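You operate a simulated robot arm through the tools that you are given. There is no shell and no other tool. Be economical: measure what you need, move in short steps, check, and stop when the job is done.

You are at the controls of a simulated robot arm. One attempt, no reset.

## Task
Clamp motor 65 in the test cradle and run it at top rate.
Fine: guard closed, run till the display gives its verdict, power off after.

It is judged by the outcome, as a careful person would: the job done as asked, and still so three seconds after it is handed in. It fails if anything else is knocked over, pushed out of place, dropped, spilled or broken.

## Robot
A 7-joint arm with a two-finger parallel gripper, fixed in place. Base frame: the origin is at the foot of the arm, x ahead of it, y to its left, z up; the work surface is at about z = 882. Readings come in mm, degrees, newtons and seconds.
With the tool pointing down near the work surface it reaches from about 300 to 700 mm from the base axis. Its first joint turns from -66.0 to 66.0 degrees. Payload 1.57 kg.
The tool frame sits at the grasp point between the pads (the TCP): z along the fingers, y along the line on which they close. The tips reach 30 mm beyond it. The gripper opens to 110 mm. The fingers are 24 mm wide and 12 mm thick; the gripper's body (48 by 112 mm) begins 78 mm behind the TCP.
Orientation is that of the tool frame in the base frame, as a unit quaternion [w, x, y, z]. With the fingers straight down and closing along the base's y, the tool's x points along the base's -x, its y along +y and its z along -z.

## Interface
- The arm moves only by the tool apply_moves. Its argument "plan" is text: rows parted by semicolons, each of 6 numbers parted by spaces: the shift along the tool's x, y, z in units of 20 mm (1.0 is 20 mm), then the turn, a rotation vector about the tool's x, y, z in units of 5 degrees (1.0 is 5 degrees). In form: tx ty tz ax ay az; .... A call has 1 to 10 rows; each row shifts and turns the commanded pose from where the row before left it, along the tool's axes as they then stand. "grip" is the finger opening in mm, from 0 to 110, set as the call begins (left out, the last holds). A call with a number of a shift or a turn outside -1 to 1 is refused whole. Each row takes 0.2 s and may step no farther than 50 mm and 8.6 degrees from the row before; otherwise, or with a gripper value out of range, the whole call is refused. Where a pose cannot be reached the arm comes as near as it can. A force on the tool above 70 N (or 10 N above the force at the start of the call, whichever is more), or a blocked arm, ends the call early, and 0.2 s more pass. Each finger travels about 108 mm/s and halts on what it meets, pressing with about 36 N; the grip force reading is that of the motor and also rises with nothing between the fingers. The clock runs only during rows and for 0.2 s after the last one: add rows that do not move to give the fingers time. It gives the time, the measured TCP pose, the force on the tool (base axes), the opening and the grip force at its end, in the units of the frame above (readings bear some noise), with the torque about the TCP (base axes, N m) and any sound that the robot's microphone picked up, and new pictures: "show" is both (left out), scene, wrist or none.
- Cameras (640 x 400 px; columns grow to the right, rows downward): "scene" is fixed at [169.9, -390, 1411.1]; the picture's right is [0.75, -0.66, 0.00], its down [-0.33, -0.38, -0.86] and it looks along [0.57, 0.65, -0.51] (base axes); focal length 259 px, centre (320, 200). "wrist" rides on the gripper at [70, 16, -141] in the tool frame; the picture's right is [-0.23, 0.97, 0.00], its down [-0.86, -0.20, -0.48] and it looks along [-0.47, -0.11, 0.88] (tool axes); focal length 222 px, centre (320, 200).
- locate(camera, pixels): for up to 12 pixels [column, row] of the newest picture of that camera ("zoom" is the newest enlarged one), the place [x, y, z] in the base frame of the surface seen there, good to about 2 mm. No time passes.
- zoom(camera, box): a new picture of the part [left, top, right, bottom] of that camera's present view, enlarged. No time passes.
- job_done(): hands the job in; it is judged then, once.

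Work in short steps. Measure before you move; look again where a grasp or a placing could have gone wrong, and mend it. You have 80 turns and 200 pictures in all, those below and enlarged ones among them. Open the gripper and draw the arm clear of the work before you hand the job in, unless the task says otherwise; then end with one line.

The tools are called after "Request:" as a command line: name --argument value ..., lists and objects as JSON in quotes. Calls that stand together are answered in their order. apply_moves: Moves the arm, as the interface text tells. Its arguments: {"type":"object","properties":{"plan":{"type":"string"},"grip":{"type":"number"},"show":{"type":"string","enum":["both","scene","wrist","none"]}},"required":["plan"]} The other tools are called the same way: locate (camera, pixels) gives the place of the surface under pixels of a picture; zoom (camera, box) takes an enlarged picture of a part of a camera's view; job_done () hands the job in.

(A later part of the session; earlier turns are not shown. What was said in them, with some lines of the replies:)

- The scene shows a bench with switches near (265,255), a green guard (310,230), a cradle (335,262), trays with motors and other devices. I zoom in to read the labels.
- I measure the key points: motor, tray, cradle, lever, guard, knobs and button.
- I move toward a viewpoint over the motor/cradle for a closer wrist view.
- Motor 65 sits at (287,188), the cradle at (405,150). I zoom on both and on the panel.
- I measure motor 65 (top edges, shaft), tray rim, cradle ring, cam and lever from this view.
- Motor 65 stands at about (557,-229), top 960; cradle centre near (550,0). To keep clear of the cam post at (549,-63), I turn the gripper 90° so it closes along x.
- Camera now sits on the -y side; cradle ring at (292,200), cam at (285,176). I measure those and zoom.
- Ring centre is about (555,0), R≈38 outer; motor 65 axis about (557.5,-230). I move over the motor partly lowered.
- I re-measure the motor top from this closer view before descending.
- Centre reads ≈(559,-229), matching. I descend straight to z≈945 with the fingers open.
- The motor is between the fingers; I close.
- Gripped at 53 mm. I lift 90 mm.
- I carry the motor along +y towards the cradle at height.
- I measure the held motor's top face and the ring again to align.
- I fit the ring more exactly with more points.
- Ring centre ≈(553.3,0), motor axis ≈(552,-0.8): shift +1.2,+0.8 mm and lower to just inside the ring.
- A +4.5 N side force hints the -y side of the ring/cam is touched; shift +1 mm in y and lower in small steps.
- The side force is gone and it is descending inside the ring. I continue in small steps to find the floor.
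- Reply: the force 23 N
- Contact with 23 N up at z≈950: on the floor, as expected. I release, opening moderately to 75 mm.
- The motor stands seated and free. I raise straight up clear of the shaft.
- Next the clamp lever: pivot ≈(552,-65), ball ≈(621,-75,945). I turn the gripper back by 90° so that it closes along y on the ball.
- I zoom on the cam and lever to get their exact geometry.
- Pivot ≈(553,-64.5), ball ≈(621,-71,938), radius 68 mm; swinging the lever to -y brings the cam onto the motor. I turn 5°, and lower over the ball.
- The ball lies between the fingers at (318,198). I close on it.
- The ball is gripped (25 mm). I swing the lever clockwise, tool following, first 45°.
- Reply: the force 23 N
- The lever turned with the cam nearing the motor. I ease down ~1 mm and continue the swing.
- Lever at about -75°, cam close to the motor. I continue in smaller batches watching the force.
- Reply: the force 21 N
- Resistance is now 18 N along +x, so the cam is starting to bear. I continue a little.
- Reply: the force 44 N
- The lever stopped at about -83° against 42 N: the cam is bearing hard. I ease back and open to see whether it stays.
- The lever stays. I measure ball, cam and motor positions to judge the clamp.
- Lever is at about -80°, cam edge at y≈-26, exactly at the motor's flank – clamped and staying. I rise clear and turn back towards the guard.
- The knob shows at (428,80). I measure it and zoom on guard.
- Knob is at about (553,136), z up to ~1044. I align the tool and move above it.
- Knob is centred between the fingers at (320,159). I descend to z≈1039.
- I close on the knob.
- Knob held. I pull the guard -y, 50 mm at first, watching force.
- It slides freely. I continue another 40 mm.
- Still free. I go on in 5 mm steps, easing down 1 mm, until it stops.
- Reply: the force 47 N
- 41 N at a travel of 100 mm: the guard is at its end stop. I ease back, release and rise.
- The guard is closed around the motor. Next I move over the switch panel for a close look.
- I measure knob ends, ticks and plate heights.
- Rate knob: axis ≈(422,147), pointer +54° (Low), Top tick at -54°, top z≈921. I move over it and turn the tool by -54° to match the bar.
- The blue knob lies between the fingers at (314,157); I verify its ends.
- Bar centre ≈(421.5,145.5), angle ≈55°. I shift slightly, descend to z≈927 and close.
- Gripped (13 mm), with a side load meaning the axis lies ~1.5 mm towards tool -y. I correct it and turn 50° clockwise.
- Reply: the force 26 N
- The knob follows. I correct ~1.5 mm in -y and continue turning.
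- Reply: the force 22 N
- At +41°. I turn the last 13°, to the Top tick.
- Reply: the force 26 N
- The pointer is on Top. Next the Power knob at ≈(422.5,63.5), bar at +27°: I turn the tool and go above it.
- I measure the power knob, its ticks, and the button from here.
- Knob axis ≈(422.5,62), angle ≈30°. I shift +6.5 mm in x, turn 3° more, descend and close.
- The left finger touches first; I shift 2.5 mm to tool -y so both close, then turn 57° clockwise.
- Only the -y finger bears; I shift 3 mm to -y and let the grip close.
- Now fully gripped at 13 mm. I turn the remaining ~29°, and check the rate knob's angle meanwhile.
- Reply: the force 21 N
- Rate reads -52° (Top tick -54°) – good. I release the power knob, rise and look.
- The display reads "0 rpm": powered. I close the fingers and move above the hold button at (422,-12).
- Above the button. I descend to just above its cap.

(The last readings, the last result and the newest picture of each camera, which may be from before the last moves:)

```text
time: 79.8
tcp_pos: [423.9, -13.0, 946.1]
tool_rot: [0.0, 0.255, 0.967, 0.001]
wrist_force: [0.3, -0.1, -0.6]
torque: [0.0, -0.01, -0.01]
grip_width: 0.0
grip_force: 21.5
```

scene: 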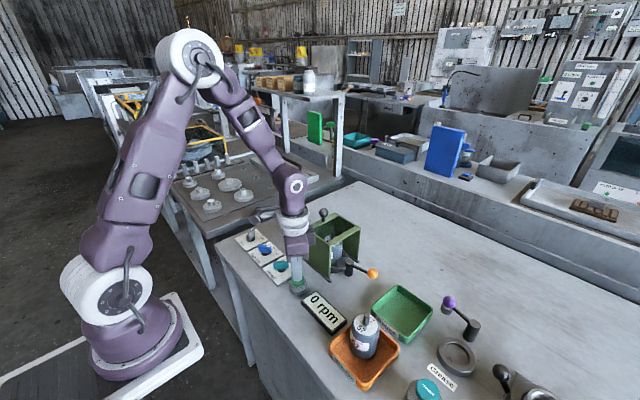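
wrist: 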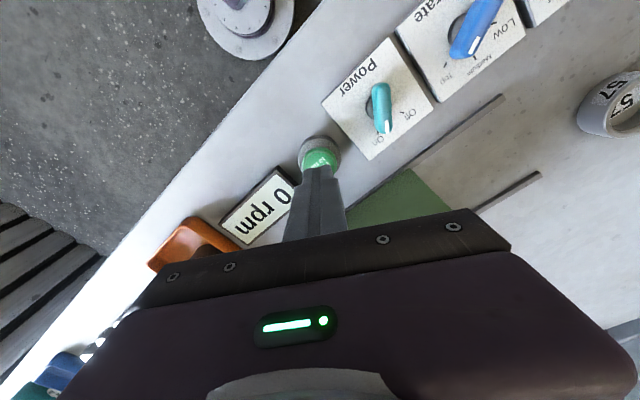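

Just at the cap. I press in ~1.5 mm steps.

Request:
apply_moves --plan "0 0 0.1 0 0 0;0 0 0.1 0 0 0;0 0 0.08 0 0 0;0 0 0 0 0 0" --show "scene"

Request:
zoom --camera "scene" --box '[270, 200, 390, 340]'

```text
time: 80.8
tcp_pos: [423.3, -13.8, 938.5]
tool_rot: [0.001, 0.256, 0.967, -0.001]
wrist_force: [0.0, 0.5, 1.7]
torque: [0.05, 0.01, 0.02]
grip_width: 0.0
grip_force: 21.0
heard: click
```

scene: 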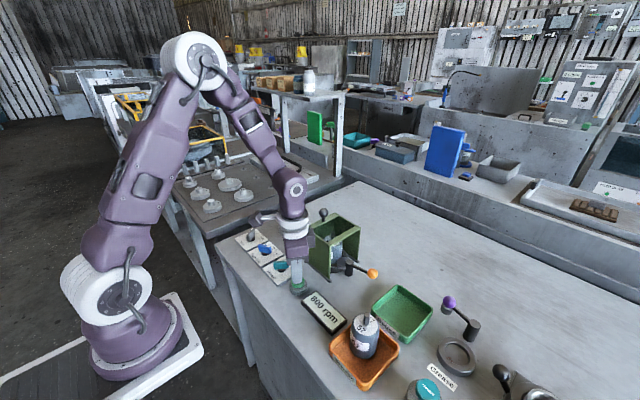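

```text
2.86 times, centred on (330, 270) of scene
```

zoom: 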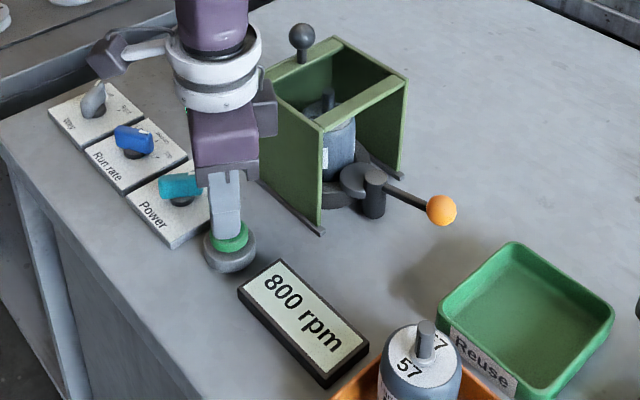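

Click heard, 800 rpm and running. I press 1 mm deeper for margin and hold for the verdict.

Request:
apply_moves --plan "0 0 0.05 0 0 0;0 0 0 0 0 0;0 0 0 0 0 0;0 0 0 0 0 0;0 0 0 0 0 0;0 0 0 0 0 0;0 0 0 0 0 0;0 0 0 0 0 0;0 0 0 0 0 0;0 0 0 0 0 0" --show "scene"

Request:
zoom --camera "scene" --box '[270, 200, 390, 340]'

```text
time: 83.0
tcp_pos: [422.8, -15.6, 939.3]
tool_rot: [0.0, 0.254, 0.967, 0.0]
wrist_force: [-1.0, 3.7, 9.9]
torque: [0.1, 0.03, 0.0]
grip_width: 0.1
grip_force: 21.4
```

scene: 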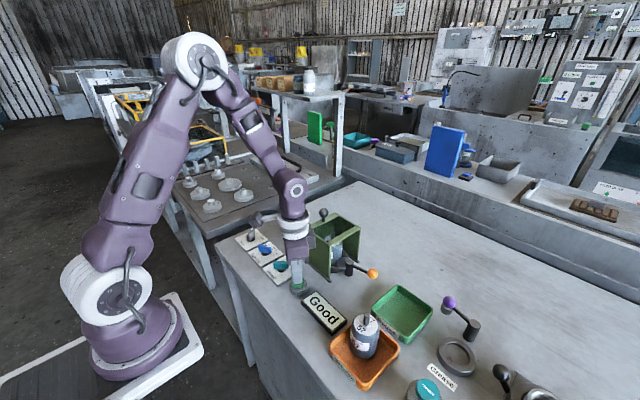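

```text
2.86 times, centred on (330, 270) of scene
```

zoom: 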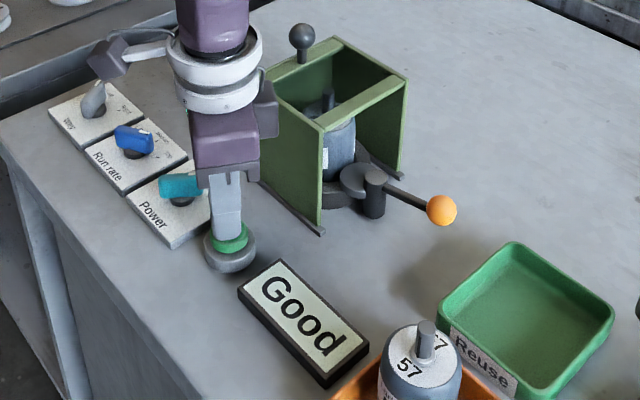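

Verdict "Good". I release the button, rise and go back above the power knob, opening the fingers.

Request:
apply_moves --plan "0 0 -0.9 0 0 0;0 0 -1 0 0 0;0.4425 0.819 0 0 0 0;0.4425 0.819 0 0 0 0;0.4425 0.819 0 0 0 0;0.4425 0.819 0 0 0 0;0 0 0 0 0 0" --show "none"

Request:
apply_moves --plan "0 0 0 0 0 0;0 0 0 0 0 0" --grip 44

Request:
zoom --camera "wrist" --box '[200, 80, 440, 230]'

```text
time: 84.6
tcp_pos: [425.6, 61.7, 976.1]
tool_rot: [0.0, 0.255, 0.967, -0.001]
wrist_force: [0.4, 0.6, 0.5]
torque: [0.0, 0.0, 0.01]
grip_width: 0.0
grip_force: 20.9
```

```text
time: 85.2
tcp_pos: [425.4, 60.3, 976.9]
tool_rot: [0.0, 0.254, 0.967, 0.0]
wrist_force: [-0.2, 0.1, -0.4]
torque: [0.01, 0.0, -0.01]
grip_width: 43.9
grip_force: 0.0
```

scene: 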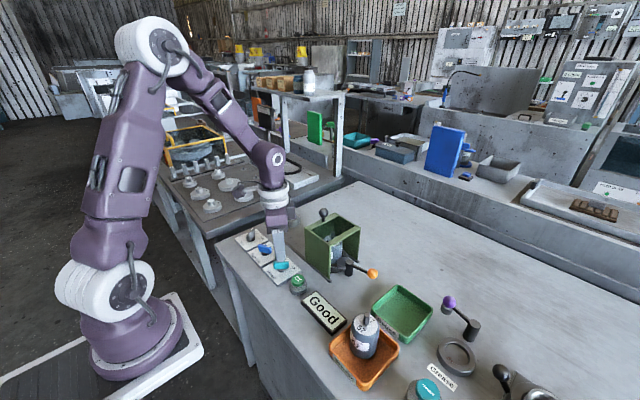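
wrist: 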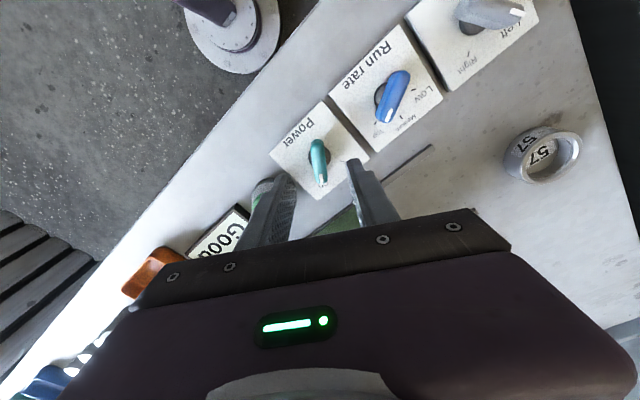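

```text
2.67 times, centred on (320, 155) of wrist
```

zoom: 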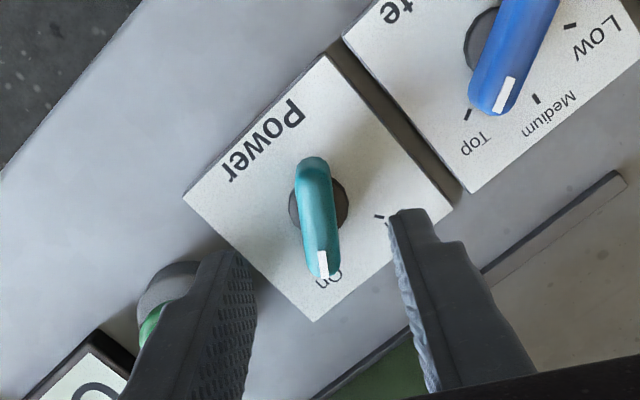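

The display still says Good; the power bar lies centred between the fingers. I descend and close.

Request:
apply_moves --plan "0 0 0.6 0 0 0;0 0 0.6 0 0 0;0 0 0.6 0 0 0;0 0 0.7 0 0 0;0 0 0 0 0 0" --show "none"

Request:
apply_moves --plan "0 0 0 0 0 0;0 0 0 0 0 0;0 0 0 0 0 0" --grip 4 --show "wrist"

```text
time: 86.4
tcp_pos: [424.3, 60.8, 925.8]
tool_rot: [0.0, 0.255, 0.967, 0.0]
wrist_force: [-0.5, -0.2, 0.4]
torque: [0.0, -0.01, 0.01]
grip_width: 43.7
grip_force: 0.2
```

```text
time: 87.2
tcp_pos: [423.9, 59.8, 927.2]
tool_rot: [0.0, 0.255, 0.967, -0.001]
wrist_force: [-3.4, -7.3, -2.9]
torque: [-0.22, -0.36, 0.01]
grip_width: 12.7
grip_force: 30.0
```

wrist: 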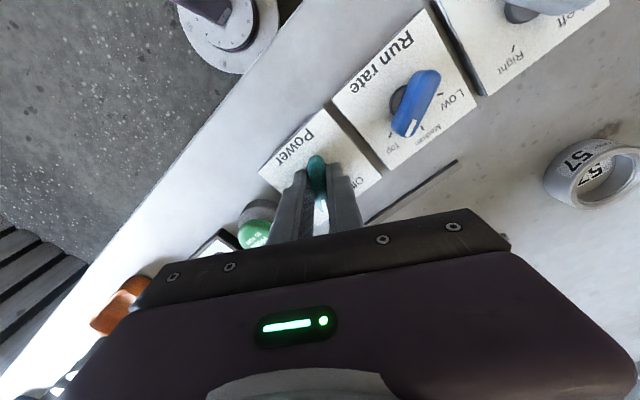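

Well gripped (12.7 mm). I turn counterclockwise 59°, back to Off.

Request:
apply_moves --plan "0 0 0 0 0 -1;0 0 0 0 0 -1;0 0 0 0 0 -1;0 0 0 0 0 -1;0 0 0 0 0 -1;0 0 0 0 0 -1;0 0 0 0 0 -1;0 0 0 0 0 -1;0 0 0 0 0 -1" --show "none"

Request:
apply_moves --plan "0 0 0 0 0 -1;0 0 0 0 0 -1;0 0 0 0 0 -0.8;0 0 0 0 0 0"

```text
time: 89.2
tcp_pos: [423.8, 59.3, 925.8]
tool_rot: [-0.002, -0.136, 0.991, -0.001]
wrist_force: [-10.4, -17.0, 2.0]
torque: [-0.14, -0.53, -0.02]
grip_width: 12.9
grip_force: 29.5
```

```text
time: 90.2
tcp_pos: [423.4, 58.9, 926.7]
tool_rot: [-0.001, -0.255, 0.967, 0.0]
wrist_force: [-2.7, -28.7, -10.7]
torque: [-0.26, -0.28, -0.08]
grip_width: 12.8
grip_force: 29.8
```

scene: 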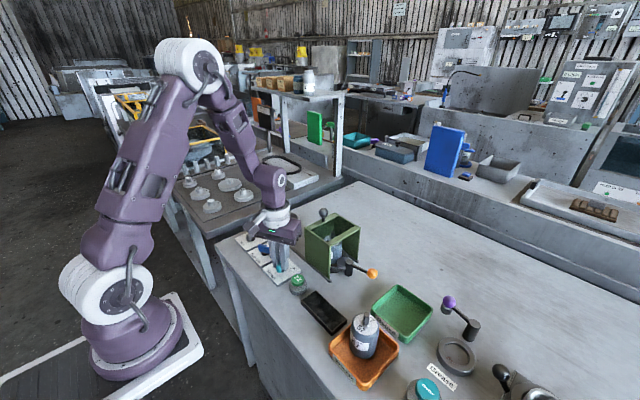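
wrist: 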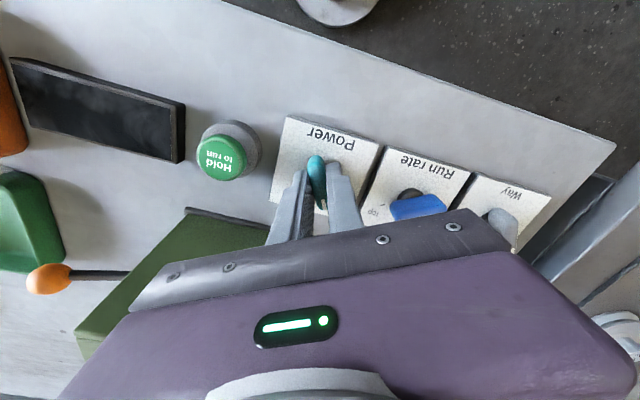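

The display is dark: power off. I release and rise well clear.

Request:
apply_moves --plan "0 0 0 0 0 0;0 0 0 0 0 0;0 0 -0.7 0 0 0;0 0 -0.9 0 0 0;0 0 -1 0 0 0;0 0 -1 0 0 0;0 0 -1 0 0 0;0 0 -1 0 0 0;0 0 -1 0 0 0;0 0 -1 0 0 0" --grip 50

Request:
zoom --camera "scene" --box '[230, 200, 400, 340]'

Request:
zoom --camera "wrist" --box '[180, 60, 460, 240]'

```text
time: 92.4
tcp_pos: [423.9, 61.3, 1078.3]
tool_rot: [0.0, -0.254, 0.967, 0.001]
wrist_force: [-0.3, 0.2, 0.9]
torque: [0.0, 0.0, 0.02]
grip_width: 50.4
grip_force: 0.0
```

scene: 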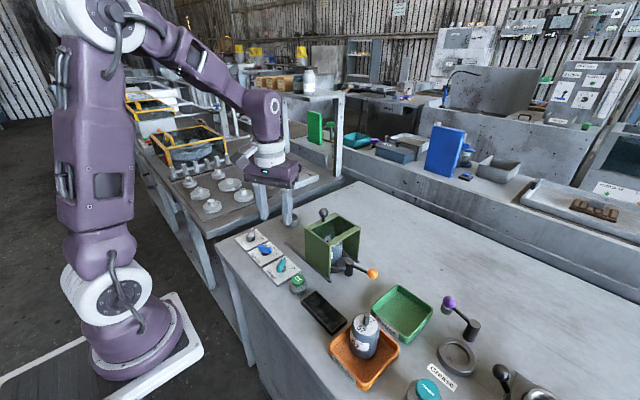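
wrist: 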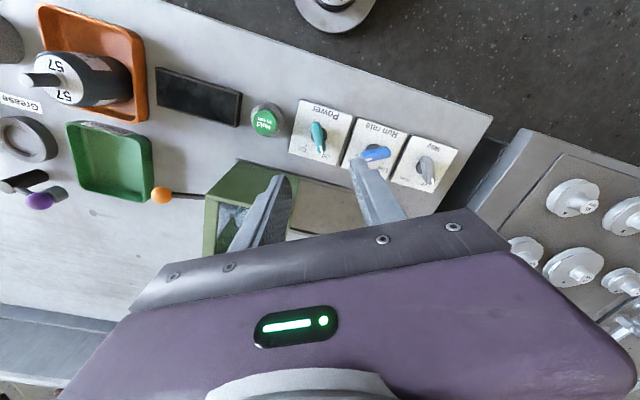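

```text
2.86 times, centred on (315, 270) of scene
```

zoom: 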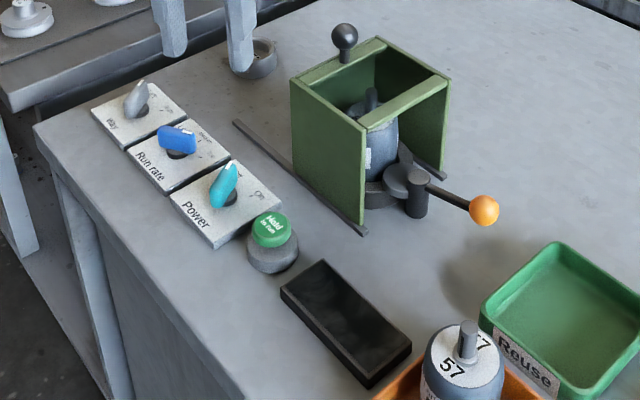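

```text
2.22 times, centred on (320, 150) of wrist
```

zoom: 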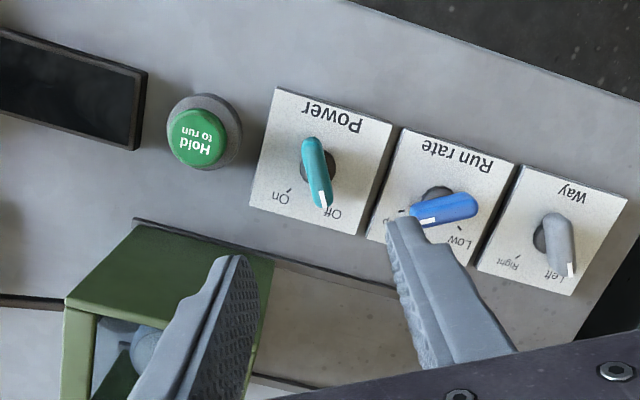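

Power is at Off with the display dark, rate is at Top, the guard is closed, the motor is clamped, and the arm is clear with the gripper open. I hand the job in.

Request:
job_done

```text
The job is handed in.
```

Motor 65 is clamped in the test cradle with the guard closed; I ran it with the rate knob at Top until the display showed "Good" (800 rpm was the only speed reading seen), then turned the power off.
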